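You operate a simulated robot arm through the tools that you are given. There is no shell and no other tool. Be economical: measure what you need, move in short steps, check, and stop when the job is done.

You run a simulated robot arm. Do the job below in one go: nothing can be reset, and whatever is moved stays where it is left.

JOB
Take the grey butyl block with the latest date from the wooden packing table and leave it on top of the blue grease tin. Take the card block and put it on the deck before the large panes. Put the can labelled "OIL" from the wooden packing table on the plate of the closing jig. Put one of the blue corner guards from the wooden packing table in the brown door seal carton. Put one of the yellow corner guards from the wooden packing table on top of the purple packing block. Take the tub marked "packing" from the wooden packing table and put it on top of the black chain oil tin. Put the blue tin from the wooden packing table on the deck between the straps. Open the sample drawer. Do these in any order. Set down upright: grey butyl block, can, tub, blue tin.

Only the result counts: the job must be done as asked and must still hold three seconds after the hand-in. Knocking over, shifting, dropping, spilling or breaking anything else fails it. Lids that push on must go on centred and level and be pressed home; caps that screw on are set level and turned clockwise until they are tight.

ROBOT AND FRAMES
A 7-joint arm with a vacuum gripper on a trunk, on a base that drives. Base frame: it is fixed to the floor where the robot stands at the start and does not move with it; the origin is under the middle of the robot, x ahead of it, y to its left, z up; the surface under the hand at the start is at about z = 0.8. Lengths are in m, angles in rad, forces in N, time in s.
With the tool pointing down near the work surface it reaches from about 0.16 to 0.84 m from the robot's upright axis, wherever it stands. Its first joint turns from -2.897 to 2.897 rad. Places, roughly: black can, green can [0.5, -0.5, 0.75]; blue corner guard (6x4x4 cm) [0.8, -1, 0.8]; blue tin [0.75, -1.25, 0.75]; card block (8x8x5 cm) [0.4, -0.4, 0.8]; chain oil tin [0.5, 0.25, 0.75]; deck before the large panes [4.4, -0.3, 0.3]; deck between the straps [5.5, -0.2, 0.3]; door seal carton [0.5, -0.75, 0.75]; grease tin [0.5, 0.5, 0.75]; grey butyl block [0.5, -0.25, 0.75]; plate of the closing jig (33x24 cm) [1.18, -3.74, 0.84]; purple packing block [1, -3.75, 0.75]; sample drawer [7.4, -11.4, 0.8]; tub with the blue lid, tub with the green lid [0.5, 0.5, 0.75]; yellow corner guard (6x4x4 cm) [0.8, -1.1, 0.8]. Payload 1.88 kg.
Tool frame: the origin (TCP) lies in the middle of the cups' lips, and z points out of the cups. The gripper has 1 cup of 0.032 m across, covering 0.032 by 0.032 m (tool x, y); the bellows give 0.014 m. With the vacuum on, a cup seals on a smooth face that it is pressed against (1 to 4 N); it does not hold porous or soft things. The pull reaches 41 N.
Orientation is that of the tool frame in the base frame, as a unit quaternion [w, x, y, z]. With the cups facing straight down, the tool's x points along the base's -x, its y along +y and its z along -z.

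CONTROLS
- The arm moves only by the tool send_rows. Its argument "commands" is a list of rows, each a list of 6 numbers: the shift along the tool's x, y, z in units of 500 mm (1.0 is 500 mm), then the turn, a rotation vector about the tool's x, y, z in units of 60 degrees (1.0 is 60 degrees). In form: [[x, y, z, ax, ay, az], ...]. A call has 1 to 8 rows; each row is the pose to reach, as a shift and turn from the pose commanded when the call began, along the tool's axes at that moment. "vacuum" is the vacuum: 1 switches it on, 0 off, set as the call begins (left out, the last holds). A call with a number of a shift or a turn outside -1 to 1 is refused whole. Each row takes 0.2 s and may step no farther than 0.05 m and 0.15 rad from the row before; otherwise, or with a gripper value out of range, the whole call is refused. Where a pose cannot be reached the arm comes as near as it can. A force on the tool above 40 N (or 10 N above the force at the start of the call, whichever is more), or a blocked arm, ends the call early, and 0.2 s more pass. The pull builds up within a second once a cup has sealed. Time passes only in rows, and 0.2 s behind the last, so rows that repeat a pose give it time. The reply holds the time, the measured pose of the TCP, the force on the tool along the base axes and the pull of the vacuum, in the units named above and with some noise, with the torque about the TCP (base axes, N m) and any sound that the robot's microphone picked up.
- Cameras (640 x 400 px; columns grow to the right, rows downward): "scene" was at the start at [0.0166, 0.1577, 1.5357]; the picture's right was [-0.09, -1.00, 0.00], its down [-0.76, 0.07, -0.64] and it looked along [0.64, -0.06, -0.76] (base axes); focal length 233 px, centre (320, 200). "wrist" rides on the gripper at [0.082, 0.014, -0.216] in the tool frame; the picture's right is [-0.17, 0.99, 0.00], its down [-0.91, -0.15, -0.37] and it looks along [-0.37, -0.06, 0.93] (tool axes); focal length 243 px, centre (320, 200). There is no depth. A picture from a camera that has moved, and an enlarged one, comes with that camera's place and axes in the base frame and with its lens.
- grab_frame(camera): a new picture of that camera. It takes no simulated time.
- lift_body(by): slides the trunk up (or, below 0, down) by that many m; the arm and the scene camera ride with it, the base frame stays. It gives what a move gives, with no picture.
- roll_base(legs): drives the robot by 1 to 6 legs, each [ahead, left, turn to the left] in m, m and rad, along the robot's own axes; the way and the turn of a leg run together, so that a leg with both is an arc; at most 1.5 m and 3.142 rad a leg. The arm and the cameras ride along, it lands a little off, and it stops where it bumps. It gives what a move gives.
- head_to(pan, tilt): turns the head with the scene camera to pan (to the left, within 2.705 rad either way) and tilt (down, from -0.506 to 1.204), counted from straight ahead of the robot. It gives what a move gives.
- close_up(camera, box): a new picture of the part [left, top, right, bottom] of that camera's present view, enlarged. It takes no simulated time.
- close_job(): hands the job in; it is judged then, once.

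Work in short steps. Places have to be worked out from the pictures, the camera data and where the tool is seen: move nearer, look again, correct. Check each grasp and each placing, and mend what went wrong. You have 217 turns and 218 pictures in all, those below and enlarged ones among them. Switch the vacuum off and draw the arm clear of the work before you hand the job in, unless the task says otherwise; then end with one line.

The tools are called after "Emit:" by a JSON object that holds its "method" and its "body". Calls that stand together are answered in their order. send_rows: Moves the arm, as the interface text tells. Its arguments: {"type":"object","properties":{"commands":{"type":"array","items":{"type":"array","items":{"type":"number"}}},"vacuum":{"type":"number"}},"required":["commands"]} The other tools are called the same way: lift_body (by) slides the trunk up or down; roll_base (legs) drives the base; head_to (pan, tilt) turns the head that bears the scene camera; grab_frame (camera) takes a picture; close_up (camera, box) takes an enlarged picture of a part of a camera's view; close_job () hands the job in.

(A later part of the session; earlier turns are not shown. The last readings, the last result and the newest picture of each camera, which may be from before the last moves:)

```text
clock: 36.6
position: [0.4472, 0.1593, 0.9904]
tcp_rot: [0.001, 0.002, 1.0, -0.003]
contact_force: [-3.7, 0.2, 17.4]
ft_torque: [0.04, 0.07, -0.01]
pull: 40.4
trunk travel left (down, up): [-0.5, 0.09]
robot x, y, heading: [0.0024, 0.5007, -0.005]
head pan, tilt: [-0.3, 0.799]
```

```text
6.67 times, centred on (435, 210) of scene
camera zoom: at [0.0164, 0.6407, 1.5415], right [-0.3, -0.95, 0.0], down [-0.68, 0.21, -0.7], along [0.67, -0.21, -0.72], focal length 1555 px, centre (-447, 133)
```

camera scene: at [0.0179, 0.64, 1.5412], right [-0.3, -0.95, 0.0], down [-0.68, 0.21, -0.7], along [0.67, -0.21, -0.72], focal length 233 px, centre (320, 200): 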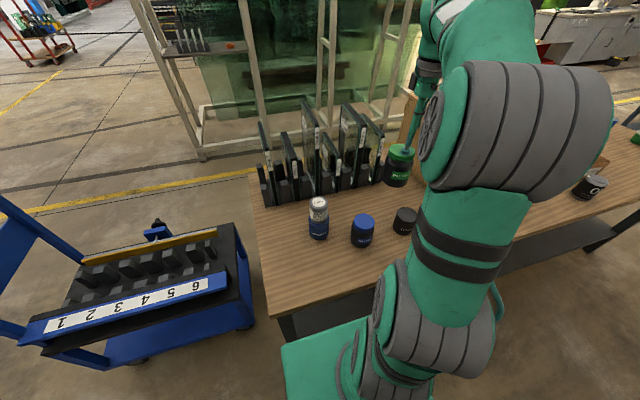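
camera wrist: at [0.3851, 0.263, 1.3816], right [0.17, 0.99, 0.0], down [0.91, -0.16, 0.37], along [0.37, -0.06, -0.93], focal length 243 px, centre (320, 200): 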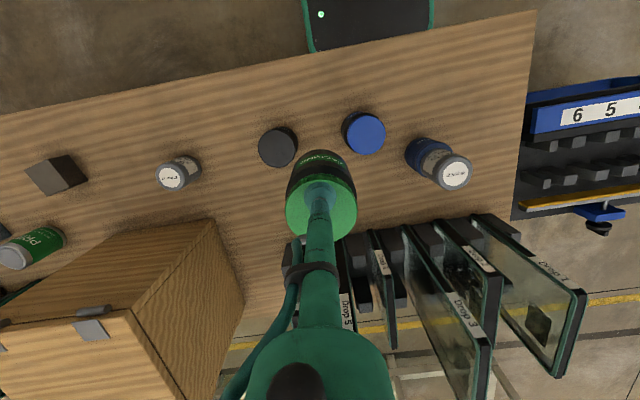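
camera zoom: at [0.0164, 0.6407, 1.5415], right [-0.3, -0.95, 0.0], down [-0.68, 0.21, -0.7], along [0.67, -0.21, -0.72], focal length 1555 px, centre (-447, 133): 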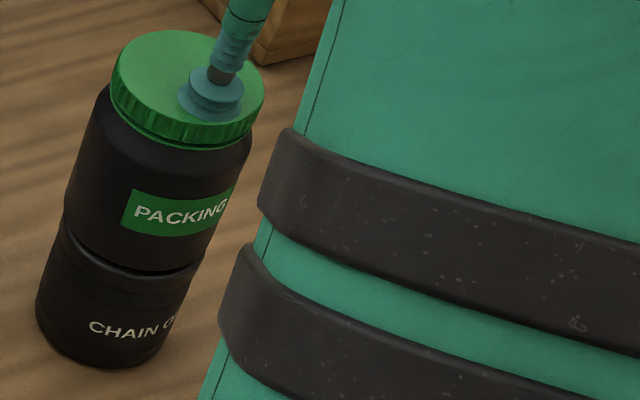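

Now well centred; I release, ease and rise.

Emit:
{"method": "send_rows", "body": {"commands": [[0, 0, -0.004, 0, 0, 0], [0, 0, -0.004, 0, 0, 0], [0, 0, -0.004, 0, 0, 0], [0, 0, -0.004, 0, 0, 0], [0, 0, -0.014, 0, 0, 0], [0, 0, -0.06, 0, 0, 0], [0, 0, -0.16, 0, 0, 0], [0, 0, -0.25, 0, 0, 0]], "vacuum": 0}}

Emit:
{"method": "grab_frame", "body": {"camera": "scene"}}

Emit:
{"method": "grab_frame", "body": {"camera": "wrist"}}

```text
clock: 38.4
position: [0.4472, 0.1604, 1.1127]
tcp_rot: [-0.001, 0.003, 1.0, 0.0]
contact_force: [0.6, 0.7, -0.4]
ft_torque: [-0.01, 0.02, 0.03]
pull: 0.0
trunk travel left (down, up): [-0.5, 0.09]
robot x, y, heading: [0.0002, 0.5041, -0.002]
head pan, tilt: [-0.3, 0.799]
```

```text
177 pictures are left
camera scene: at [0.0177, 0.64, 1.5412], right [-0.3, -0.95, 0.0], down [-0.68, 0.21, -0.7], along [0.67, -0.21, -0.72], focal length 233 px, centre (320, 200)
```

scene: 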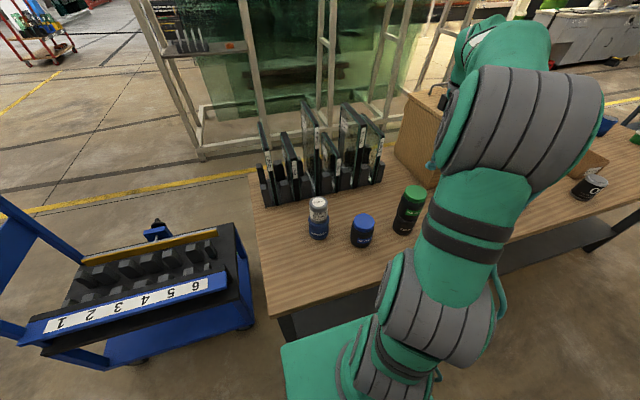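

```text
176 pictures are left
camera wrist: at [0.3647, 0.1738, 1.3288], right [0.17, 0.99, 0.0], down [0.91, -0.16, 0.37], along [0.37, -0.06, -0.93], focal length 243 px, centre (320, 200)
```

wrist: 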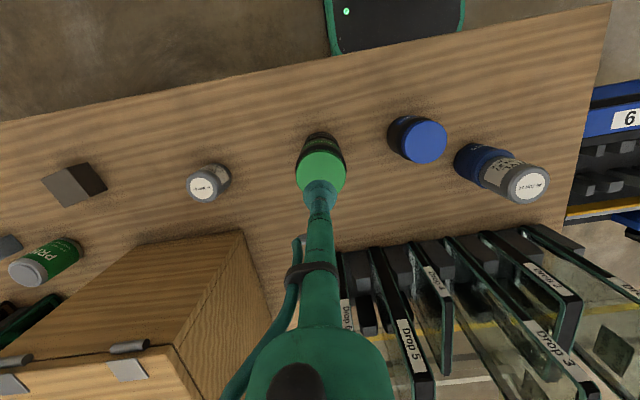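

The tub is on the tin. Now I raise the arm and drive right along the table to y ≈ -0.75.

Emit:
{"method": "send_rows", "body": {"commands": [[0, 0, -0.08, 0, 0, 0], [0, 0.05, -0.16, 0, 0, 0], [0, 0.13, -0.2, 0, 0, 0], [0, 0.22, -0.2, 0, 0, 0], [0, 0.31, -0.2, 0, 0, 0], [0, 0.4, -0.2, 0, 0, 0], [0, 0.49, -0.2, 0, 0, 0]]}}

Emit:
{"method": "roll_base", "body": {"legs": [[0, -1.25, 0]]}}

Emit:
{"method": "head_to", "body": {"pan": 0, "tilt": 0.75}}

Emit:
{"method": "grab_frame", "body": {"camera": "scene"}}

Emit:
{"method": "grab_frame", "body": {"camera": "wrist"}}

```text
clock: 40.0
position: [0.4485, 0.4051, 1.2134]
tcp_rot: [-0.001, 0.003, 1.0, -0.002]
contact_force: [0.2, 0.6, -0.1]
ft_torque: [0.04, 0.02, 0.0]
pull: 0.0
trunk travel left (down, up): [-0.5, 0.09]
robot x, y, heading: [-0.001, 0.4977, -0.009]
head pan, tilt: [-0.3, 0.799]
```

```text
clock: 46.2
position: [0.4432, -0.8344, 1.2134]
tcp_rot: [0.0, 0.003, 1.0, -0.002]
contact_force: [0.2, -0.4, 0.1]
ft_torque: [-0.01, 0.0, 0.01]
pull: 0.1
trunk travel left (down, up): [-0.5, 0.09]
robot x, y, heading: [-0.0078, -0.7395, -0.003]
head pan, tilt: [-0.3, 0.799]
```

```text
clock: 47.0
position: [0.4443, -0.833, 1.2139]
tcp_rot: [0.0, 0.002, 1.0, 0.0]
contact_force: [-0.4, -0.1, 0.2]
ft_torque: [0.01, -0.03, 0.0]
pull: 0.1
trunk travel left (down, up): [-0.5, 0.09]
robot x, y, heading: [-0.0057, -0.745, -0.003]
head pan, tilt: [0.0, 0.75]
```

```text
175 pictures are left
camera scene: at [0.0185, -0.5768, 1.5452], right [0.0, -1.0, 0.0], down [-0.68, 0.0, -0.73], along [0.73, 0.0, -0.68], focal length 233 px, centre (320, 200)
```

scene: 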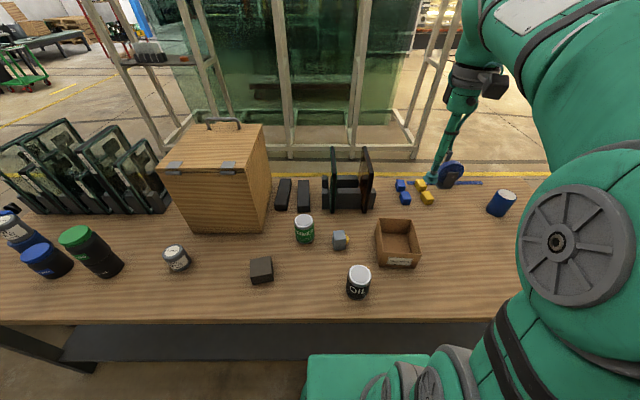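

```text
174 pictures are left
camera wrist: at [0.3609, -0.8208, 1.4287], right [0.17, 0.99, 0.0], down [0.91, -0.16, 0.37], along [0.37, -0.06, -0.93], focal length 243 px, centre (320, 200)
```

wrist: 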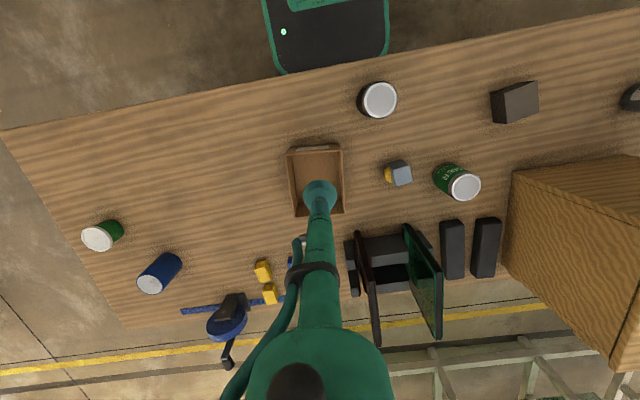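

I zoom into the corner guards and cans.

Emit:
{"method": "close_up", "body": {"camera": "scene", "box": [310, 160, 530, 300]}}

Emit:
{"method": "close_up", "body": {"camera": "wrist", "box": [60, 120, 360, 320]}}

```text
2.86 times, centred on (420, 230) of scene
camera zoom: at [0.0185, -0.5768, 1.5452], right [0.0, -1.0, 0.0], down [-0.68, 0.0, -0.73], along [0.73, 0.0, -0.68], focal length 666 px, centre (34, 114)
```

zoom: 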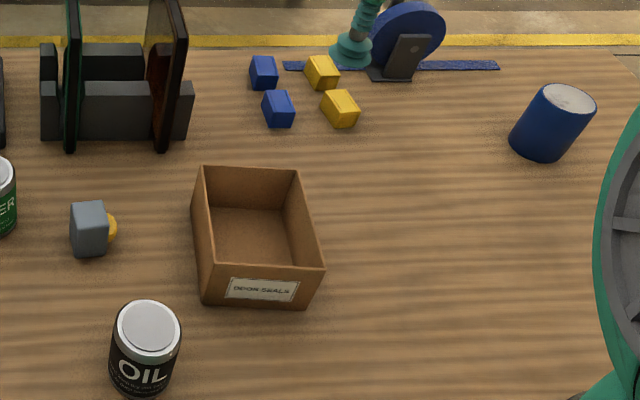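

```text
2.00 times, centred on (210, 220) of wrist
camera zoom: at [0.3609, -0.8208, 1.4287], right [0.17, 0.99, 0.0], down [0.91, -0.16, 0.37], along [0.37, -0.06, -0.93], focal length 485 px, centre (540, 160)
```

zoom: 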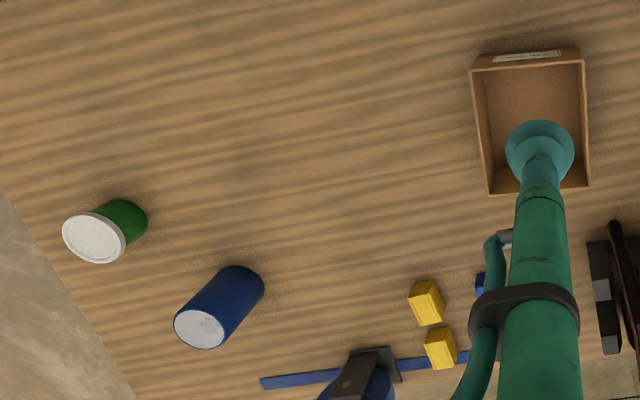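

The near blue guard is at about [0.80, -0.96]. I shift the base 0.2 m right for reach and move the arm toward the guards.

Emit:
{"method": "roll_base", "body": {"legs": [[0, -0.2, 0]]}}

Emit:
{"method": "send_rows", "body": {"commands": [[-0.09, 0.03, 0, 0, 0, 0], [-0.18, 0.06, 0, 0, 0, 0], [-0.27, 0.09, 0, 0, 0, 0], [-0.36, 0.12, 0, 0, 0, 0], [-0.45, 0.14, 0.04, 0, 0, 0], [-0.5, 0.14, 0.12, 0, 0, 0], [-0.5, 0.14, 0.22, 0, 0, 0], [-0.5, 0.14, 0.32, 0, 0, 0]]}}

Emit:
{"method": "grab_frame", "body": {"camera": "wrist"}}

Emit:
{"method": "grab_frame", "body": {"camera": "scene"}}

```text
clock: 48.6
position: [0.4441, -1.0331, 1.2134]
tcp_rot: [0.0, 0.002, 1.0, -0.001]
contact_force: [0.1, -0.3, -0.2]
ft_torque: [-0.04, 0.01, 0.01]
pull: 0.0
trunk travel left (down, up): [-0.5, 0.09]
robot x, y, heading: [-0.0044, -0.941, 0.004]
head pan, tilt: [0.0, 0.75]
```

```text
refused: row 5 steps farther than a row can; nothing moved
```

```text
171 pictures are left
camera wrist: at [0.3603, -1.0205, 1.4287], right [0.17, 0.99, 0.0], down [0.91, -0.16, 0.37], along [0.37, -0.06, -0.93], focal length 243 px, centre (320, 200)
```

wrist: 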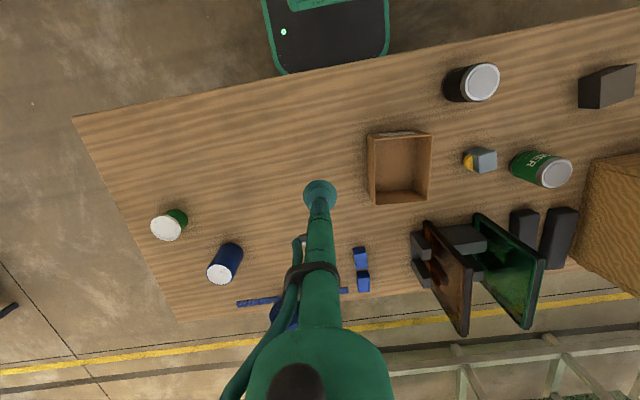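

```text
170 pictures are left
camera scene: at [0.0177, -0.777, 1.5452], right [0.0, -1.0, 0.0], down [-0.68, 0.0, -0.73], along [0.73, 0.0, -0.68], focal length 233 px, centre (320, 200)
```

scene: 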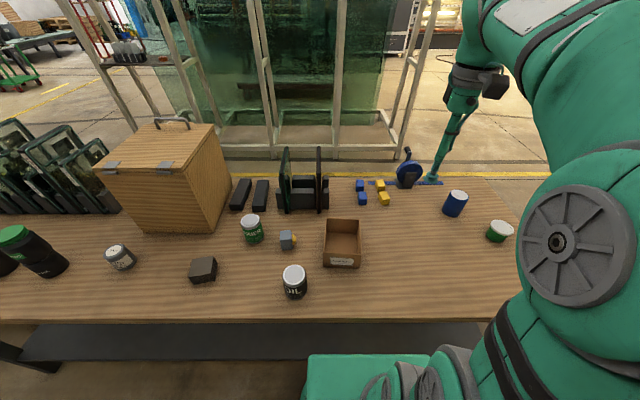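

I resend with smaller steps toward above the near blue guard.

Emit:
{"method": "send_rows", "body": {"commands": [[-0.09, 0.02, 0, 0, 0, 0], [-0.18, 0.04, 0, 0, 0, 0], [-0.27, 0.06, 0, 0, 0, 0], [-0.36, 0.08, 0, 0, 0, 0], [-0.44, 0.1, 0.04, 0, 0, 0], [-0.5, 0.12, 0.1, 0, 0, 0], [-0.56, 0.125, 0.16, 0, 0, 0], [-0.62, 0.125, 0.22, 0, 0, 0]]}}

Emit:
{"method": "grab_frame", "body": {"camera": "wrist"}}

Emit:
{"method": "grab_frame", "body": {"camera": "scene"}}

```text
clock: 50.4
position: [0.7559, -0.973, 1.0998]
tcp_rot: [-0.001, 0.001, 1.0, 0.0]
contact_force: [0.2, -0.2, -0.7]
ft_torque: [-0.02, 0.11, 0.05]
pull: 0.0
trunk travel left (down, up): [-0.5, 0.09]
robot x, y, heading: [-0.0061, -0.9422, -0.005]
head pan, tilt: [0.0, 0.75]
```

```text
169 pictures are left
camera wrist: at [0.6728, -0.9589, 1.3159], right [0.17, 0.99, 0.0], down [0.91, -0.16, 0.37], along [0.37, -0.06, -0.93], focal length 243 px, centre (320, 200)
```

wrist: 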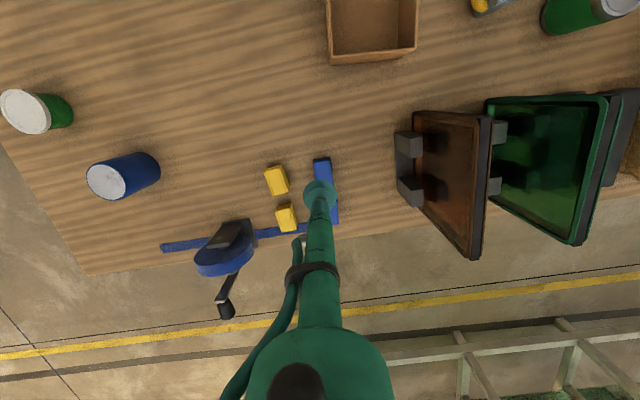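

```text
168 pictures are left
camera scene: at [0.0197, -0.777, 1.5451], right [0.0, -1.0, 0.0], down [-0.68, 0.0, -0.73], along [0.73, 0.0, -0.68], focal length 233 px, centre (320, 200)
```

scene: 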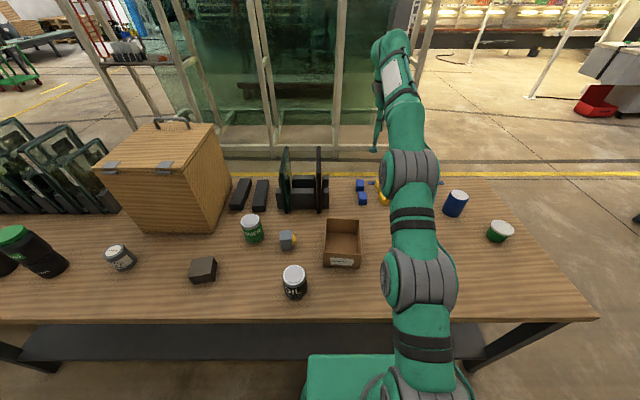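

I zoom on the guards under the tool.

Emit:
{"method": "close_up", "body": {"camera": "wrist", "box": [250, 140, 370, 240]}}

Emit:
{"method": "close_up", "body": {"camera": "scene", "box": [340, 160, 420, 220]}}

```text
4.00 times, centred on (310, 190) of wrist
camera zoom: at [0.6728, -0.9589, 1.3159], right [0.17, 0.99, 0.0], down [0.91, -0.16, 0.37], along [0.37, -0.06, -0.93], focal length 970 px, centre (360, 240)
```

zoom: 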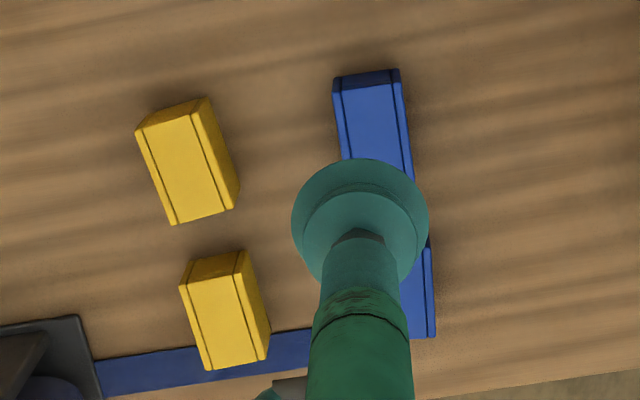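

```text
6.67 times, centred on (380, 190) of scene
camera zoom: at [0.0197, -0.777, 1.5451], right [0.0, -1.0, 0.0], down [-0.68, 0.0, -0.73], along [0.73, 0.0, -0.68], focal length 1555 px, centre (-80, 267)
```

zoom: 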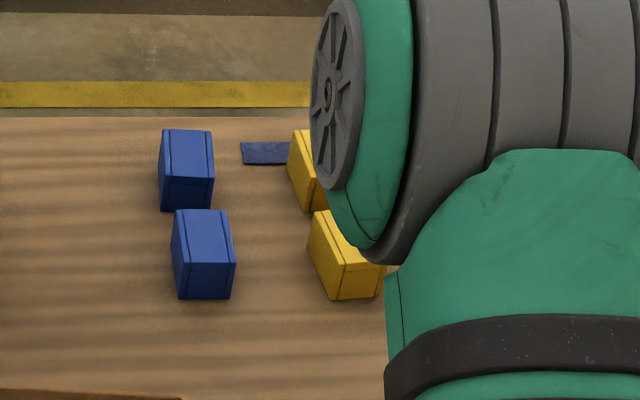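

The near blue guard's top centre is at about [0.807, -0.972, 0.84]. I descend to 3 cm above and look once more.

Emit:
{"method": "send_rows", "body": {"commands": [[-0.06, 0.002, 0.06, 0, 0, 0], [-0.1, 0.002, 0.14, 0, 0, 0], [-0.102, 0.002, 0.23, 0, 0, 0], [-0.102, 0.002, 0.32, 0, 0, 0], [-0.102, 0.002, 0.41, 0, 0, 0], [-0.102, 0.002, 0.46, 0, 0, 0], [-0.102, 0.002, 0.46, 0, 0, 0]], "vacuum": 1}}

Emit:
{"method": "close_up", "body": {"camera": "wrist", "box": [250, 120, 370, 240]}}

Emit:
{"method": "grab_frame", "body": {"camera": "wrist"}}

```text
clock: 52.0
position: [0.8049, -0.972, 0.8732]
tcp_rot: [0.0, 0.002, 1.0, -0.001]
contact_force: [-1.0, 0.2, -0.3]
ft_torque: [0.03, 0.02, 0.03]
pull: 0.1
out of reach, approached as far as the arm can: row 1, 2
trunk travel left (down, up): [-0.5, 0.09]
robot x, y, heading: [-0.0077, -0.9431, -0.003]
head pan, tilt: [0.0, 0.75]
```

```text
3.33 times, centred on (310, 180) of wrist
camera zoom: at [0.7212, -0.9583, 1.0884], right [0.17, 0.99, 0.0], down [0.91, -0.16, 0.37], along [0.37, -0.06, -0.93], focal length 809 px, centre (353, 267)
```

zoom: 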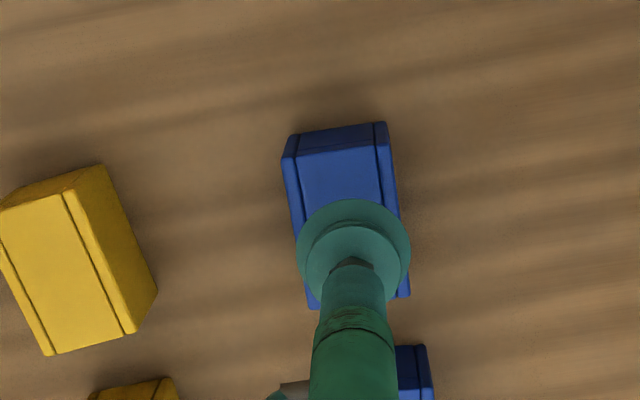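

```text
164 pictures are left
camera wrist: at [0.7212, -0.9583, 1.0884], right [0.17, 0.99, 0.0], down [0.91, -0.16, 0.37], along [0.37, -0.06, -0.93], focal length 243 px, centre (320, 200)
```

wrist: 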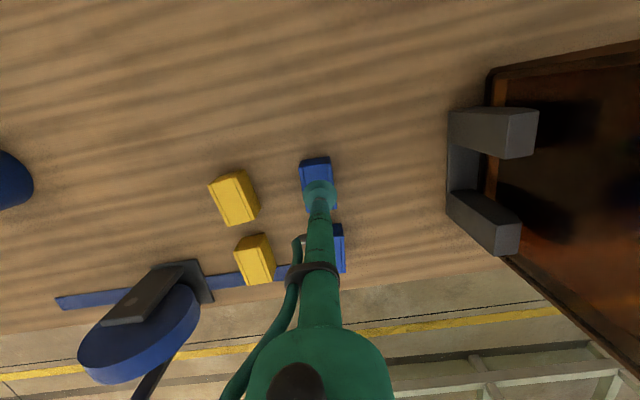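

Well centred. I descend in fine steps.

Emit:
{"method": "send_rows", "body": {"commands": [[-0.002, -0.004, 0.04, 0, 0, 0], [-0.002, -0.004, 0.056, 0, 0, 0], [-0.002, -0.004, 0.062, 0, 0, 0], [-0.002, -0.004, 0.068, 0, 0, 0], [-0.002, -0.004, 0.074, 0, 0, 0], [-0.002, -0.004, 0.08, 0, 0, 0]]}}

```text
clock: 53.4
position: [0.8068, -0.9737, 0.8349]
tcp_rot: [0.001, 0.001, 1.0, -0.001]
contact_force: [-1.1, -1.2, 6.2]
ft_torque: [-0.01, 0.05, 0.01]
pull: 41.4
trunk travel left (down, up): [-0.5, 0.09]
robot x, y, heading: [-0.007, -0.9401, -0.003]
head pan, tilt: [0.0, 0.75]
```

Sealed. I lift, and carry it over the carton.

Emit:
{"method": "send_rows", "body": {"commands": [[0, 0, -0.06, 0, 0, 0], [0, 0, -0.15, 0, 0, 0], [0, 0, -0.24, 0, 0, 0], [0.06, 0.02, -0.3, 0, 0, 0], [0.15, 0.06, -0.3, 0, 0, 0], [0.24, 0.1, -0.3, 0, 0, 0], [0.33, 0.14, -0.3, 0, 0, 0], [0.41, 0.16, -0.3, 0, 0, 0]]}}

Emit:
{"method": "grab_frame", "body": {"camera": "wrist"}}

Emit:
{"method": "grab_frame", "body": {"camera": "scene"}}

```text
clock: 55.2
position: [0.5998, -0.8926, 0.9819]
tcp_rot: [-0.001, 0.002, 1.0, -0.001]
contact_force: [-0.3, 0.3, 0.3]
ft_torque: [0.01, 0.02, 0.05]
pull: 40.7
trunk travel left (down, up): [-0.5, 0.09]
robot x, y, heading: [-0.009, -0.9377, -0.001]
head pan, tilt: [0.0, 0.75]
```

```text
163 pictures are left
camera wrist: at [0.5175, -0.8786, 1.1978], right [0.17, 0.99, 0.0], down [0.91, -0.16, 0.37], along [0.37, -0.06, -0.93], focal length 243 px, centre (320, 200)
```

wrist: 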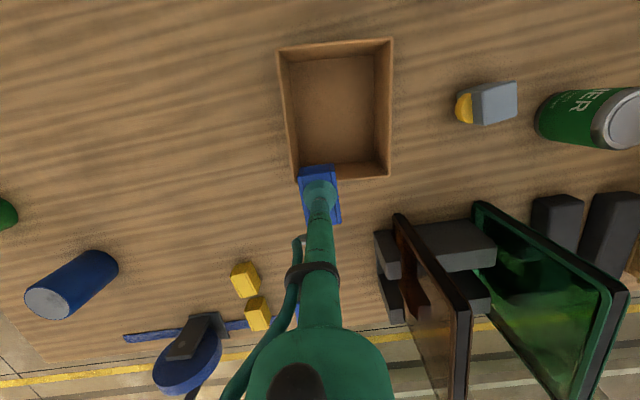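

```text
162 pictures are left
camera scene: at [0.0181, -0.7768, 1.5451], right [0.0, -1.0, 0.0], down [-0.68, 0.0, -0.73], along [0.73, 0.0, -0.68], focal length 233 px, centre (320, 200)
```

scene: 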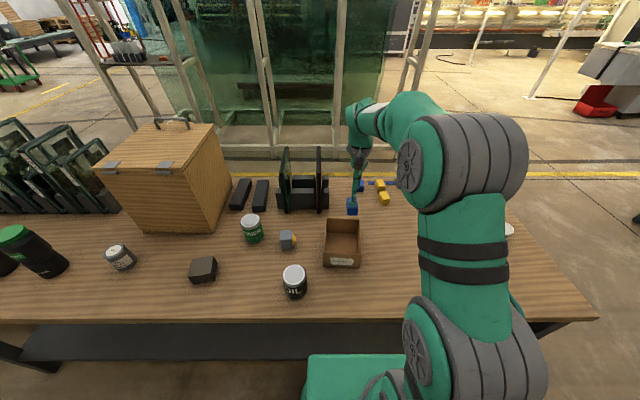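

Carton centre at about [0.533, -0.853]. I move over and lower inside.

Emit:
{"method": "send_rows", "body": {"commands": [[0.07, 0.04, 0, 0, 0, 0], [0.134, 0.08, 0, 0, 0, 0], [0.134, 0.08, 0.06, 0, 0, 0], [0.134, 0.08, 0.14, 0, 0, 0], [0.134, 0.08, 0.22, 0, 0, 0], [0.134, 0.08, 0.25, 0, 0, 0], [0.134, 0.08, 0.26, 0, 0, 0]]}}

Emit:
{"method": "grab_frame", "body": {"camera": "wrist"}}

```text
clock: 56.8
position: [0.5343, -0.8545, 0.8516]
tcp_rot: [0.0, 0.001, 1.0, -0.001]
contact_force: [-0.4, -0.5, -1.5]
ft_torque: [0.0, -0.01, 0.02]
pull: 41.1
trunk travel left (down, up): [-0.5, 0.09]
robot x, y, heading: [-0.0029, -0.9413, -0.0]
head pan, tilt: [0.0, 0.75]
```

```text
161 pictures are left
camera wrist: at [0.4504, -0.8397, 1.0682], right [0.17, 0.99, 0.0], down [0.91, -0.16, 0.37], along [0.37, -0.06, -0.93], focal length 243 px, centre (320, 200)
```

wrist: 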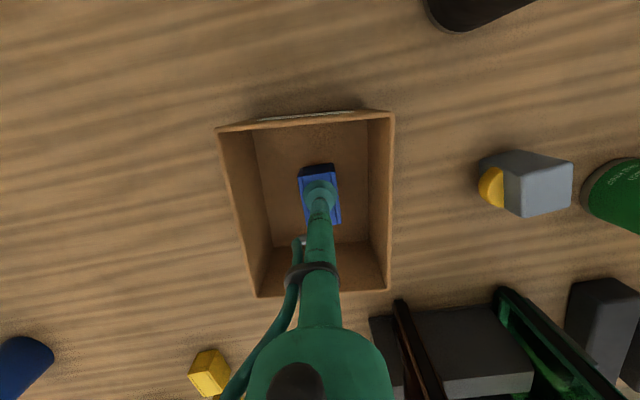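

Inside the carton, centred. I lower a bit more to touch.

Emit:
{"method": "send_rows", "body": {"commands": [[0, 0, 0.006, 0, 0, 0], [0, 0, 0.012, 0, 0, 0], [0, 0, 0.018, 0, 0, 0], [0, 0, 0.024, 0, 0, 0]]}}

```text
clock: 57.8
position: [0.5345, -0.8523, 0.8414]
tcp_rot: [0.0, 0.002, 1.0, -0.001]
contact_force: [0.1, -0.3, -0.5]
ft_torque: [0.0, 0.01, -0.01]
pull: 40.3
trunk travel left (down, up): [-0.5, 0.09]
robot x, y, heading: [-0.0061, -0.941, -0.001]
head pan, tilt: [0.0, 0.75]
```

Still free; a few mm more.

Emit:
{"method": "send_rows", "body": {"commands": [[0, 0, 0.004, 0, 0, 0], [0, 0, 0.008, 0, 0, 0], [0, 0, 0.012, 0, 0, 0]]}}

Emit:
{"method": "send_rows", "body": {"commands": [[0, 0, 0, 0, 0, 0], [0, 0, 0, 0, 0, 0], [0, 0, 0, 0, 0, 0], [0, 0, -0.02, 0, 0, 0], [0, 0, -0.08, 0, 0, 0], [0, 0, -0.17, 0, 0, 0], [0, 0, -0.26, 0, 0, 0], [0, 0, -0.34, 0, 0, 0]], "vacuum": 0}}

Emit:
{"method": "grab_frame", "body": {"camera": "wrist"}}

Emit:
{"method": "grab_frame", "body": {"camera": "scene"}}

```text
clock: 58.6
position: [0.5345, -0.8537, 0.8372]
tcp_rot: [0.003, 0.002, 1.0, 0.0]
contact_force: [-5.3, -1.4, 24.4]
ft_torque: [-0.01, 0.12, -0.01]
pull: 40.4
trunk travel left (down, up): [-0.5, 0.09]
robot x, y, heading: [-0.0022, -0.9433, -0.0]
head pan, tilt: [0.0, 0.75]
```

```text
clock: 60.4
position: [0.5327, -0.8525, 1.0061]
tcp_rot: [-0.001, 0.001, 1.0, -0.001]
contact_force: [-1.1, 0.0, 0.4]
ft_torque: [0.03, 0.02, 0.03]
pull: 0.0
trunk travel left (down, up): [-0.5, 0.09]
robot x, y, heading: [-0.0069, -0.9429, -0.004]
head pan, tilt: [0.0, 0.75]
```

```text
160 pictures are left
camera wrist: at [0.4505, -0.8395, 1.221], right [0.17, 0.99, 0.0], down [0.91, -0.16, 0.37], along [0.37, -0.06, -0.93], focal length 243 px, centre (320, 200)
```

wrist: 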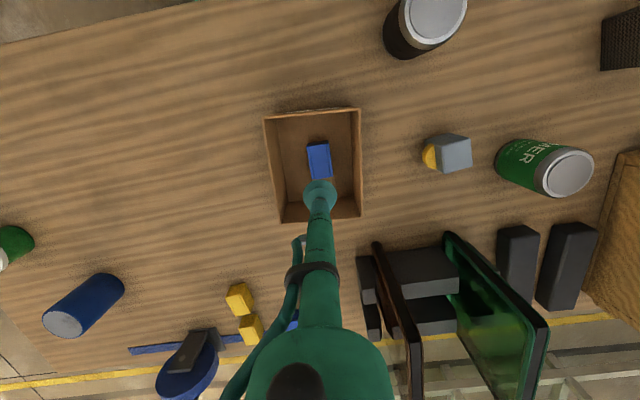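

```text
159 pictures are left
camera scene: at [0.0176, -0.7769, 1.5452], right [0.0, -1.0, 0.0], down [-0.68, 0.0, -0.73], along [0.73, 0.0, -0.68], focal length 233 px, centre (320, 200)
```

scene: 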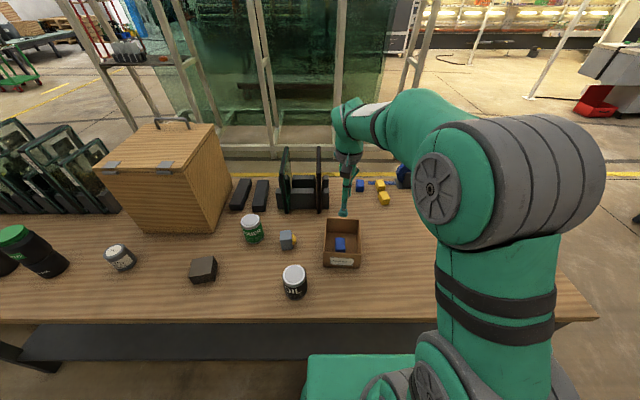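

The blue guard is in the carton. Next the OIL can, lid at about [0.387, -0.692, 0.89].

Emit:
{"method": "send_rows", "body": {"commands": [[0.06, 0.06, 0, 0, 0, 0], [0.12, 0.12, 0, 0, 0, 0], [0.18, 0.18, 0, 0, 0, 0], [0.24, 0.25, 0, 0, 0, 0], [0.292, 0.32, 0, 0, 0, 0], [0.292, 0.32, 0.06, 0, 0, 0], [0.292, 0.32, 0.06, 0, 0, 0]]}}

Emit:
{"method": "grab_frame", "body": {"camera": "wrist"}}

```text
clock: 62.0
position: [0.39, -0.6934, 0.974]
tcp_rot: [0.0, 0.002, 1.0, -0.001]
contact_force: [-0.4, -0.3, 0.2]
ft_torque: [-0.01, -0.02, 0.0]
pull: 0.0
trunk travel left (down, up): [-0.5, 0.09]
robot x, y, heading: [-0.0055, -0.941, -0.001]
head pan, tilt: [0.0, 0.75]
```

```text
158 pictures are left
camera wrist: at [0.306, -0.6799, 1.1902], right [0.17, 0.99, 0.0], down [0.91, -0.16, 0.37], along [0.37, -0.06, -0.93], focal length 243 px, centre (320, 200)
```

wrist: 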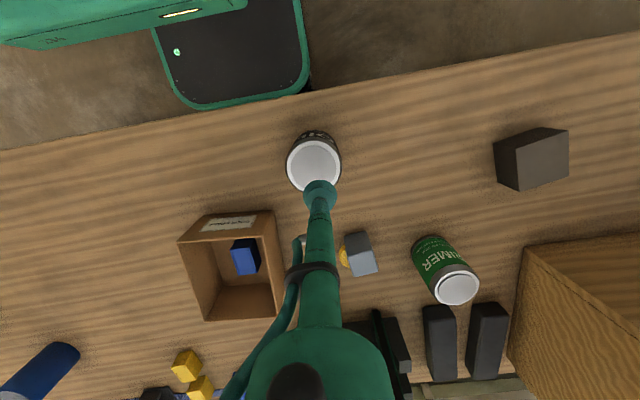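

Lid centre at about [0.377, -0.698]; I descend onto it.

Emit:
{"method": "send_rows", "body": {"commands": [[0.027, -0.01, 0.05, 0, 0, 0], [0.027, -0.01, 0.12, 0, 0, 0], [0.027, -0.01, 0.15, 0, 0, 0], [0.027, -0.01, 0.158, 0, 0, 0], [0.027, -0.01, 0.166, 0, 0, 0], [0.027, -0.01, 0.172, 0, 0, 0], [0.027, -0.01, 0.178, 0, 0, 0]], "vacuum": 1}}

Emit:
{"method": "close_up", "body": {"camera": "wrist", "box": [260, 120, 380, 240]}}

```text
clock: 63.6
position: [0.3752, -0.6974, 0.8868]
tcp_rot: [0.003, 0.001, 1.0, 0.001]
contact_force: [-3.5, -0.1, 33.1]
ft_torque: [0.07, 0.0, -0.11]
pull: 40.8
trunk travel left (down, up): [-0.5, 0.09]
robot x, y, heading: [-0.0061, -0.9422, -0.004]
head pan, tilt: [0.0, 0.75]
```

```text
3.33 times, centred on (320, 180) of wrist
camera zoom: at [0.2911, -0.6841, 1.1028], right [0.17, 0.99, 0.0], down [0.91, -0.16, 0.38], along [0.37, -0.06, -0.93], focal length 809 px, centre (320, 267)
```

zoom: 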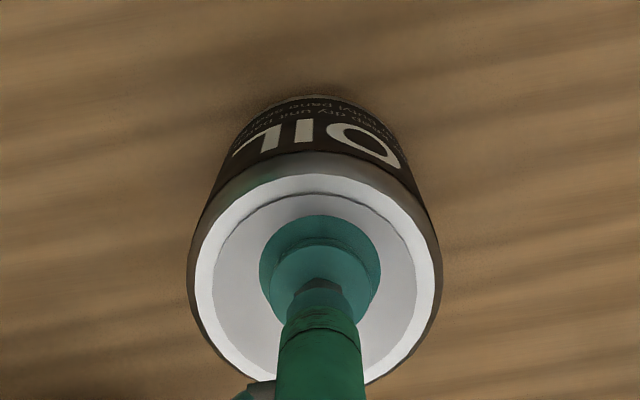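

Sealed and centred. I lift the can, hold it close in, and look toward the jig area before driving.

Emit:
{"method": "send_rows", "body": {"commands": [[0, 0, -0.06, 0, 0, 0], [0, 0, -0.15, 0, 0, 0], [0, 0, -0.24, 0, 0, 0], [0, 0, -0.33, 0, 0, 0], [0, 0, -0.42, 0, 0, 0], [0, -0.08, -0.46, 0, 0, 0], [0, -0.17, -0.46, 0, 0, 0], [0, -0.26, -0.46, 0, 0, 0]]}}

Emit:
{"method": "head_to", "body": {"pan": -1.2, "tilt": 0.35}}

Emit:
{"method": "grab_frame", "body": {"camera": "scene"}}

```text
clock: 65.4
position: [0.3741, -0.8278, 1.1153]
tcp_rot: [0.0, 0.001, 1.0, 0.0]
contact_force: [0.2, 0.8, -3.4]
ft_torque: [-0.05, 0.04, 0.0]
pull: 41.1
trunk travel left (down, up): [-0.5, 0.09]
robot x, y, heading: [-0.0055, -0.9424, -0.001]
head pan, tilt: [0.0, 0.75]
```

```text
clock: 66.8
position: [0.3761, -0.8272, 1.1153]
tcp_rot: [-0.001, 0.002, 1.0, -0.001]
contact_force: [-0.2, -0.6, -3.1]
ft_torque: [0.02, 0.01, -0.02]
pull: 40.2
trunk travel left (down, up): [-0.5, 0.09]
robot x, y, heading: [-0.0064, -0.9428, -0.001]
head pan, tilt: [-1.201, 0.351]
```

```text
156 pictures are left
camera scene: at [-0.0317, -0.8636, 1.5809], right [-0.93, -0.36, 0.0], down [-0.12, 0.32, -0.94], along [0.34, -0.88, -0.34], focal length 233 px, centre (320, 200)
```

scene: 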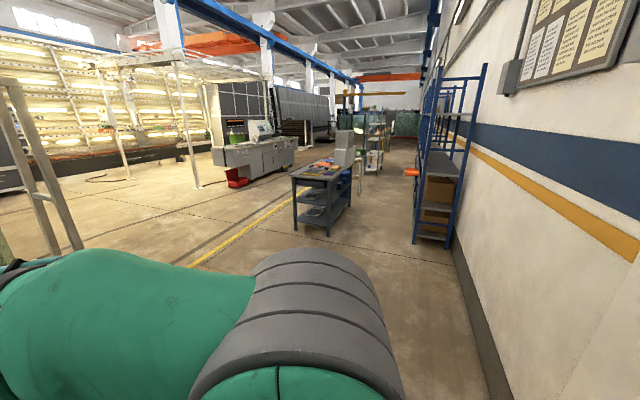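

The jig bench spans roughly x 0.87–1.42, y -3.6 to -4.8. I drive right and then somewhat forward toward it, stopping short to look.

Emit:
{"method": "roll_base", "body": {"legs": [[0, -0.95, 0], [0.35, -0.4, 0], [0, -0.9, 0]]}}

Emit:
{"method": "head_to", "body": {"pan": -0.7, "tilt": 0.7}}

Emit:
{"method": "grab_frame", "body": {"camera": "scene"}}

Emit:
{"method": "grab_frame", "body": {"camera": "wrist"}}

```text
clock: 78.8
position: [0.716, -3.0707, 1.1156]
tcp_rot: [0.0, -0.001, 1.0, -0.001]
contact_force: [0.2, -0.3, -4.2]
ft_torque: [-0.01, 0.03, 0.0]
pull: 40.5
trunk travel left (down, up): [-0.5, 0.09]
robot x, y, heading: [0.3339, -3.1898, 0.005]
head pan, tilt: [-1.201, 0.351]
```

```text
clock: 79.7
position: [0.7151, -3.0708, 1.1139]
tcp_rot: [0.001, -0.001, 1.0, -0.001]
contact_force: [-0.2, 0.6, -3.5]
ft_torque: [0.01, 0.04, 0.02]
pull: 40.6
trunk travel left (down, up): [-0.5, 0.09]
robot x, y, heading: [0.333, -3.1849, 0.004]
head pan, tilt: [-0.7, 0.7]
```

```text
155 pictures are left
camera scene: at [0.3391, -3.0772, 1.5495], right [-0.64, -0.77, 0.0], down [-0.49, 0.41, -0.77], along [0.59, -0.49, -0.64], focal length 233 px, centre (320, 200)
```

scene: 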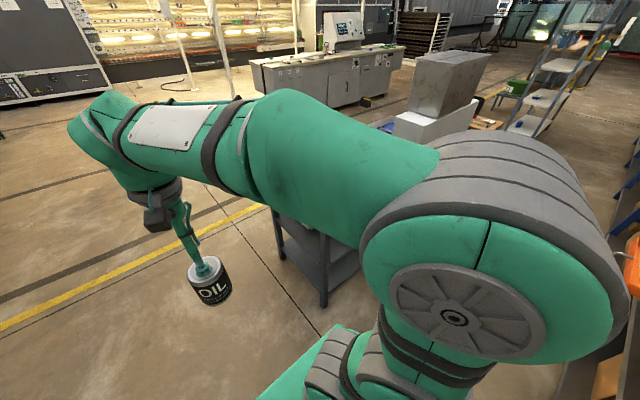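

```text
154 pictures are left
camera wrist: at [0.6314, -3.0575, 1.331], right [0.16, 0.99, 0.0], down [0.91, -0.15, 0.37], along [0.37, -0.06, -0.93], focal length 243 px, centre (320, 200)
```

wrist: 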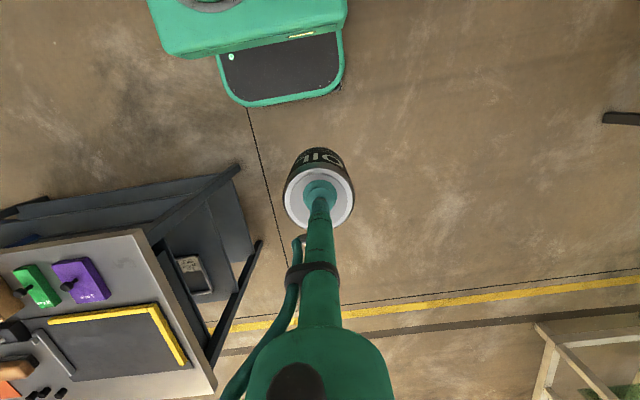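

I zoom in on the bench in the wrist view.

Emit:
{"method": "close_up", "body": {"camera": "wrist", "box": [0, 220, 240, 400]}}

```text
2.22 times, centred on (120, 310) of wrist
camera zoom: at [0.6314, -3.0575, 1.331], right [0.16, 0.99, 0.0], down [0.91, -0.15, 0.37], along [0.37, -0.06, -0.93], focal length 539 px, centre (764, -44)
```

zoom: 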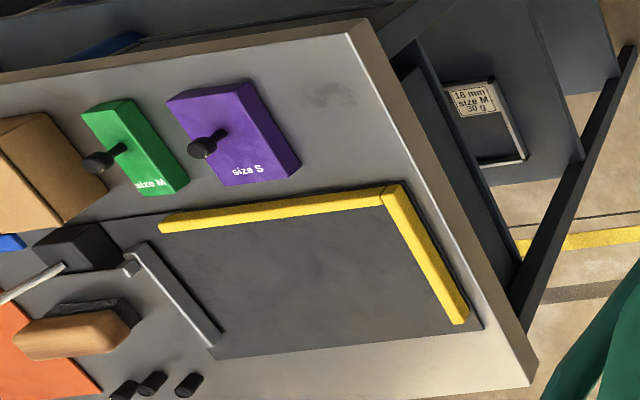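

The jig plate (yellow fence) is centred near [1.17, -3.75, 0.84], the purple block "size S" beside it has a knob. I drive closer.

Emit:
{"method": "roll_base", "body": {"legs": [[0.1, -0.5, 0]]}}

Emit:
{"method": "grab_frame", "body": {"camera": "wrist"}}

Emit:
{"method": "head_to", "body": {"pan": 0.1, "tilt": 0.7}}

Emit:
{"method": "grab_frame", "body": {"camera": "scene"}}

```text
clock: 82.7
position: [0.817, -3.5727, 1.1148]
tcp_rot: [0.0, -0.003, 1.0, 0.0]
contact_force: [0.2, -1.2, -3.0]
ft_torque: [0.0, 0.01, 0.0]
pull: 40.6
trunk travel left (down, up): [-0.5, 0.09]
robot x, y, heading: [0.4359, -3.6933, 0.008]
head pan, tilt: [-0.7, 0.7]
```

```text
152 pictures are left
camera wrist: at [0.7337, -3.5595, 1.331], right [0.16, 0.99, 0.0], down [0.92, -0.15, 0.37], along [0.37, -0.06, -0.93], focal length 243 px, centre (320, 200)
```

wrist: 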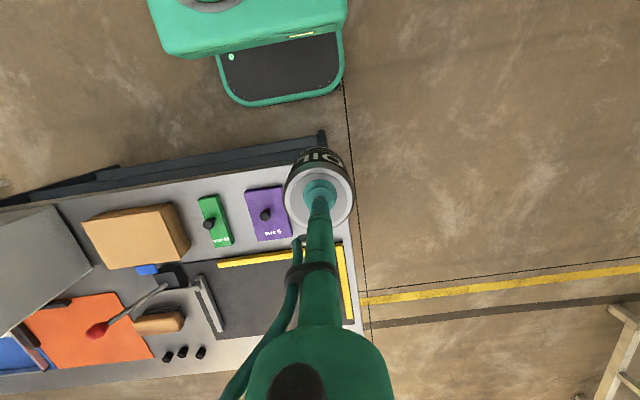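

```text
clock: 83.8
position: [0.8173, -3.5726, 1.1148]
tcp_rot: [0.0, -0.003, 1.0, -0.001]
contact_force: [-0.9, -0.3, -2.3]
ft_torque: [0.02, 0.01, -0.01]
pull: 40.1
trunk travel left (down, up): [-0.5, 0.09]
robot x, y, heading: [0.4412, -3.6869, 0.002]
head pan, tilt: [0.099, 0.7]
```

```text
151 pictures are left
camera scene: at [0.4607, -3.5169, 1.5495], right [0.1, -0.99, 0.0], down [-0.64, -0.07, -0.76], along [0.76, 0.08, -0.64], focal length 233 px, centre (320, 200)
```

scene: 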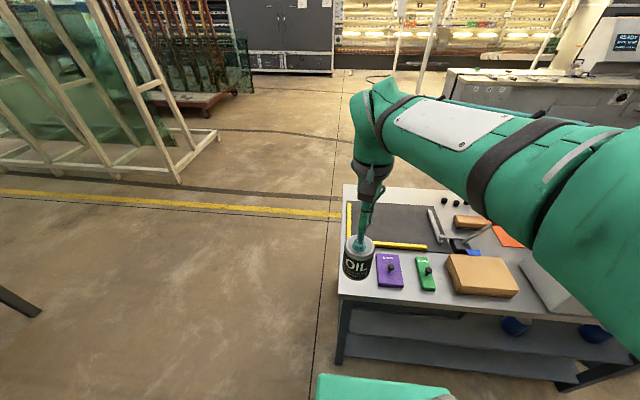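

I extend the can out over the plate's middle, staying high.

Emit:
{"method": "send_rows", "body": {"commands": [[-0.085, -0.04, 0, 0, 0, 0], [-0.17, -0.08, 0, 0, 0, 0], [-0.255, -0.12, 0, 0, 0, 0], [-0.34, -0.16, 0, 0, 0, 0], [-0.425, -0.2, 0, 0, 0, 0], [-0.51, -0.24, 0, 0, 0, 0], [-0.595, -0.28, 0, 0, 0, 0], [-0.68, -0.32, 0.03, 0, 0, 0]]}}

Emit:
{"method": "grab_frame", "body": {"camera": "wrist"}}

Emit:
{"method": "grab_frame", "body": {"camera": "scene"}}

```text
clock: 85.7
position: [1.1578, -3.7318, 1.0999]
tcp_rot: [-0.001, -0.001, 1.0, 0.0]
contact_force: [0.4, -0.3, -3.6]
ft_torque: [0.04, 0.05, 0.0]
pull: 41.2
trunk travel left (down, up): [-0.5, 0.09]
robot x, y, heading: [0.438, -3.6904, 0.006]
head pan, tilt: [0.099, 0.7]
```

```text
150 pictures are left
camera wrist: at [1.0764, -3.7184, 1.315], right [0.16, 0.99, 0.0], down [0.92, -0.15, 0.37], along [0.37, -0.06, -0.93], focal length 243 px, centre (320, 200)
```

wrist: 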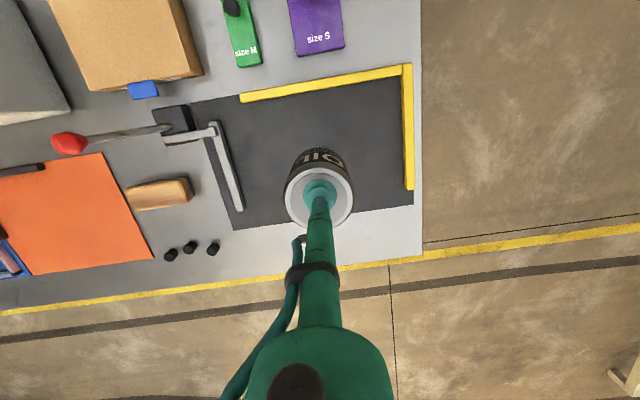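

```text
149 pictures are left
camera scene: at [0.4618, -3.517, 1.5494], right [0.11, -0.99, 0.0], down [-0.64, -0.07, -0.76], along [0.76, 0.08, -0.64], focal length 233 px, centre (320, 200)
```

scene: 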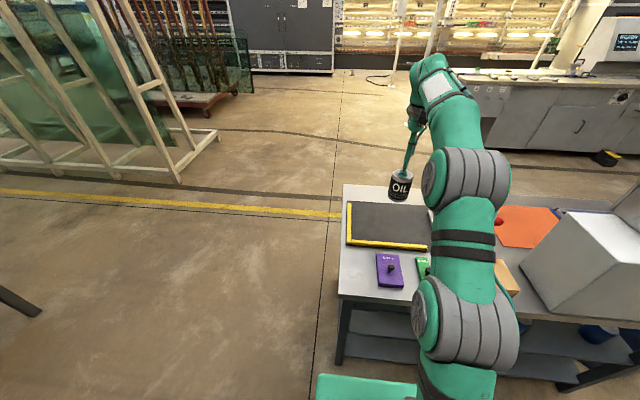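

I am above the plate's middle. I lower to just above the plate.

Emit:
{"method": "send_rows", "body": {"commands": [[0.0, -0.02, 0.08, 0, 0, 0], [0.0, -0.02, 0.17, 0, 0, 0], [0.0, -0.02, 0.25, 0, 0, 0], [0.0, -0.02, 0.3, 0, 0, 0], [0.0, -0.02, 0.31, 0, 0, 0], [0.0, -0.02, 0.318, 0, 0, 0], [0.0, -0.02, 0.326, 0, 0, 0]]}}

Emit:
{"method": "close_up", "body": {"camera": "scene", "box": [330, 160, 450, 280]}}

```text
clock: 87.2
position: [1.1579, -3.7408, 0.9418]
tcp_rot: [0.004, -0.002, 1.0, -0.001]
contact_force: [-4.8, 0.4, 29.8]
ft_torque: [0.09, 0.02, -0.15]
pull: 40.8
trunk travel left (down, up): [-0.5, 0.09]
robot x, y, heading: [0.4357, -3.6891, 0.004]
head pan, tilt: [0.099, 0.7]
```

```text
3.33 times, centred on (390, 220) of scene
camera zoom: at [0.4577, -3.5167, 1.55], right [0.11, -0.99, 0.0], down [-0.64, -0.07, -0.77], along [0.76, 0.08, -0.64], focal length 777 px, centre (87, 133)
```

zoom: 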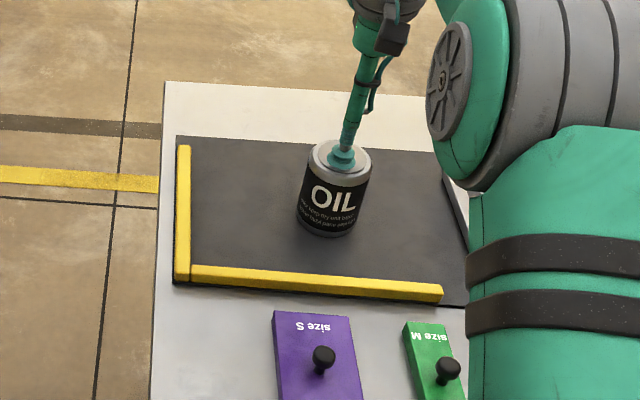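

The can stands on the plate. I release and rise.

Emit:
{"method": "send_rows", "body": {"commands": [[0, 0, -0.006, 0, 0, 0], [0, 0, -0.006, 0, 0, 0], [0, 0, -0.006, 0, 0, 0], [0, 0, -0.006, 0, 0, 0], [0, 0, -0.02, 0, 0, 0], [0, 0, -0.08, 0, 0, 0], [0, 0, -0.17, 0, 0, 0], [0, 0, -0.26, 0, 0, 0]], "vacuum": 0}}

Emit:
{"method": "close_up", "body": {"camera": "scene", "box": [330, 160, 450, 300]}}

Emit:
{"method": "grab_frame", "body": {"camera": "wrist"}}

```text
clock: 89.0
position: [1.1577, -3.7412, 1.0671]
tcp_rot: [-0.001, -0.003, 1.0, 0.0]
contact_force: [-0.6, 0.4, -0.4]
ft_torque: [-0.02, -0.03, 0.0]
pull: 0.1
trunk travel left (down, up): [-0.5, 0.09]
robot x, y, heading: [0.4367, -3.689, 0.005]
head pan, tilt: [0.099, 0.7]
```

```text
2.86 times, centred on (390, 230) of scene
camera zoom: at [0.4606, -3.5169, 1.5494], right [0.11, -0.99, 0.0], down [-0.64, -0.07, -0.76], along [0.76, 0.08, -0.64], focal length 666 px, centre (120, 114)
```

zoom: 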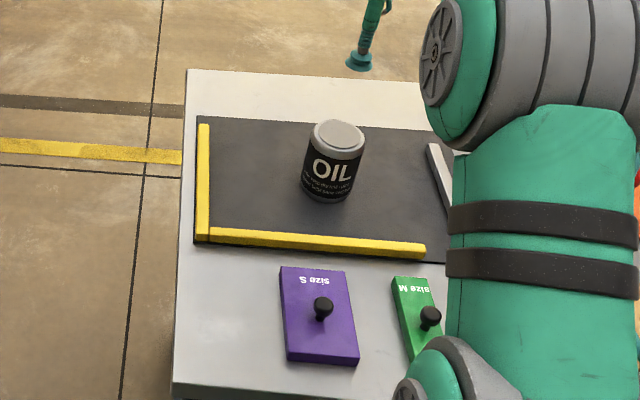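

```text
146 pictures are left
camera wrist: at [1.074, -3.7276, 1.2834], right [0.16, 0.99, 0.0], down [0.92, -0.15, 0.37], along [0.37, -0.06, -0.93], focal length 243 px, centre (320, 200)
```

wrist: 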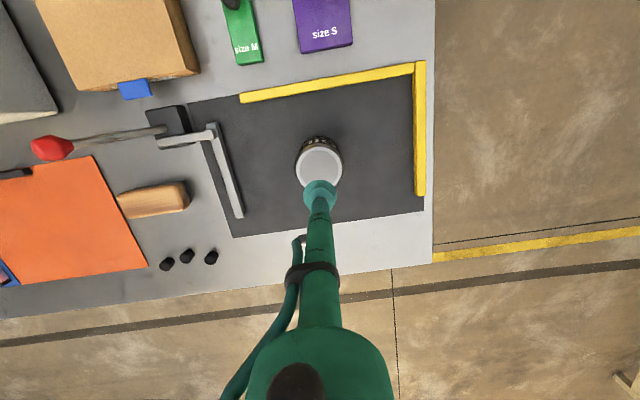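

The can stands upright on the plate. The purple block (about 12×7.5 cm, knob in its middle) is centred near [0.945, -3.705]. I retract the arm and drive back for the yellow guard.

Emit:
{"method": "send_rows", "body": {"commands": [[0.02, 0, -0.08, 0, 0, 0], [0.1, 0.02, -0.12, 0, 0, 0], [0.19, 0.04, -0.12, 0, 0, 0], [0.28, 0.06, -0.12, 0, 0, 0], [0.37, 0.09, -0.12, 0, 0, 0], [0.46, 0.12, -0.12, 0, 0, 0], [0.55, 0.15, -0.12, 0, 0, 0], [0.64, 0.18, -0.12, 0, 0, 0]]}}

Emit:
{"method": "roll_base", "body": {"legs": [[-0.1, 0.5, 0], [0, 0.9, 0], [-0.35, 0.4, 0], [0, 0.85, 0]]}}

Emit:
{"method": "grab_frame", "body": {"camera": "scene"}}

Emit:
{"method": "grab_frame", "body": {"camera": "wrist"}}

```text
clock: 90.8
position: [0.8374, -3.6523, 1.127]
tcp_rot: [0.0, -0.002, 1.0, -0.001]
contact_force: [0.1, -1.0, -0.1]
ft_torque: [-0.01, 0.06, 0.02]
pull: 0.0
trunk travel left (down, up): [-0.5, 0.09]
robot x, y, heading: [0.4355, -3.6887, 0.005]
head pan, tilt: [0.099, 0.7]
```

```text
clock: 104.9
position: [0.3629, -1.0094, 1.1276]
tcp_rot: [0.001, -0.007, 1.0, -0.001]
contact_force: [0.6, 1.5, 0.4]
ft_torque: [0.05, 0.01, -0.03]
pull: 0.0
trunk travel left (down, up): [-0.5, 0.09]
robot x, y, heading: [-0.0402, -1.05, 0.018]
head pan, tilt: [0.099, 0.7]
```

```text
145 pictures are left
camera scene: at [-0.0153, -0.8767, 1.5495], right [0.11, -0.99, 0.0], down [-0.64, -0.07, -0.76], along [0.76, 0.09, -0.64], focal length 233 px, centre (320, 200)
```

scene: 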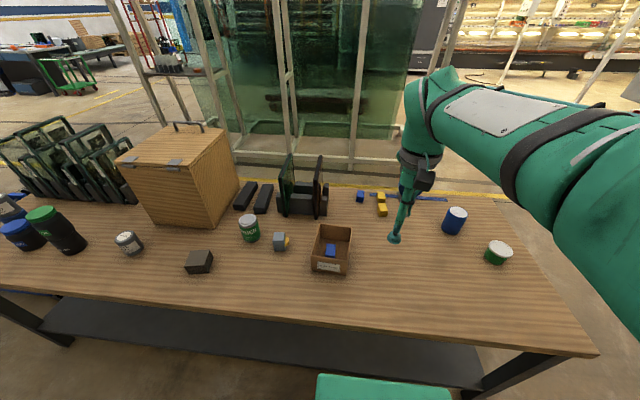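

```text
144 pictures are left
camera wrist: at [0.2794, -0.9968, 1.3426], right [0.15, 0.99, 0.0], down [0.92, -0.14, 0.37], along [0.37, -0.06, -0.93], focal length 243 px, centre (320, 200)
```

wrist: 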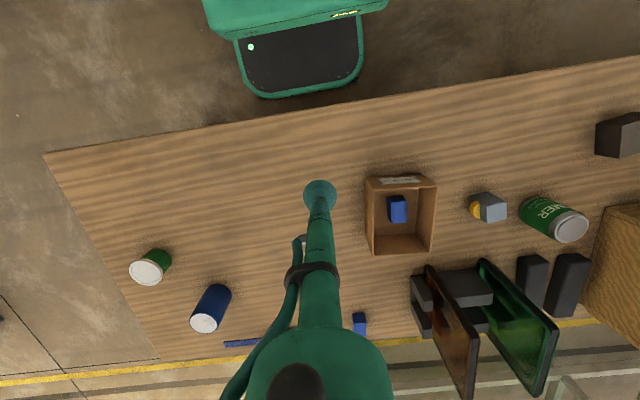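

I nudge the base forward by 4 cm and straighten, then extend over the yellow guards (near one at about [0.809, -1.073]).

Emit:
{"method": "roll_base", "body": {"legs": [[0.045, 0, -0.018]]}}

Emit:
{"method": "send_rows", "body": {"commands": [[-0.09, -0.01, 0, 0, 0, 0], [-0.18, -0.02, 0, 0, 0, 0], [-0.27, -0.04, 0, 0, 0, 0], [-0.36, -0.06, 0, 0, 0, 0], [-0.45, -0.08, 0, 0, 0, 0], [-0.53, -0.1, 0.02, 0, 0, 0], [-0.61, -0.12, 0.05, 0, 0, 0], [-0.69, -0.13, 0.1, 0, 0, 0]]}}

Emit:
{"method": "grab_frame", "body": {"camera": "wrist"}}

```text
clock: 105.8
position: [0.4094, -1.0162, 1.1268]
tcp_rot: [-0.001, 0.002, 1.0, -0.001]
contact_force: [-0.7, -0.2, -0.7]
ft_torque: [0.0, 0.01, -0.04]
pull: 0.1
trunk travel left (down, up): [-0.5, 0.09]
robot x, y, heading: [0.0062, -1.0512, -0.003]
head pan, tilt: [0.099, 0.7]
```

```text
clock: 107.6
position: [0.7526, -1.0839, 1.0753]
tcp_rot: [-0.001, 0.002, 1.0, 0.0]
contact_force: [0.1, -0.5, 0.9]
ft_torque: [-0.03, -0.05, 0.0]
pull: 0.0
trunk travel left (down, up): [-0.5, 0.09]
robot x, y, heading: [0.0082, -1.0511, -0.006]
head pan, tilt: [0.099, 0.7]
```

```text
143 pictures are left
camera wrist: at [0.6703, -1.0688, 1.2912], right [0.17, 0.99, 0.0], down [0.91, -0.16, 0.37], along [0.37, -0.07, -0.93], focal length 243 px, centre (320, 200)
```

wrist: 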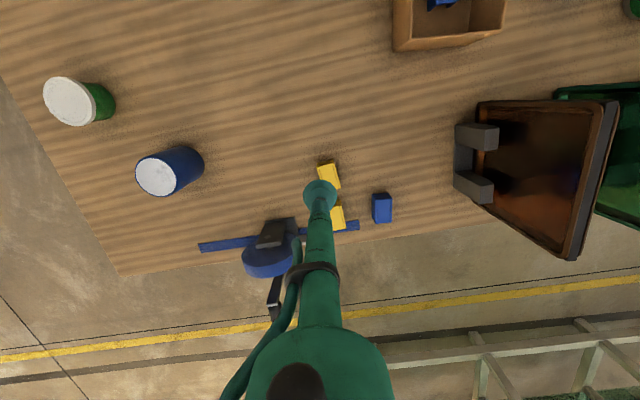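

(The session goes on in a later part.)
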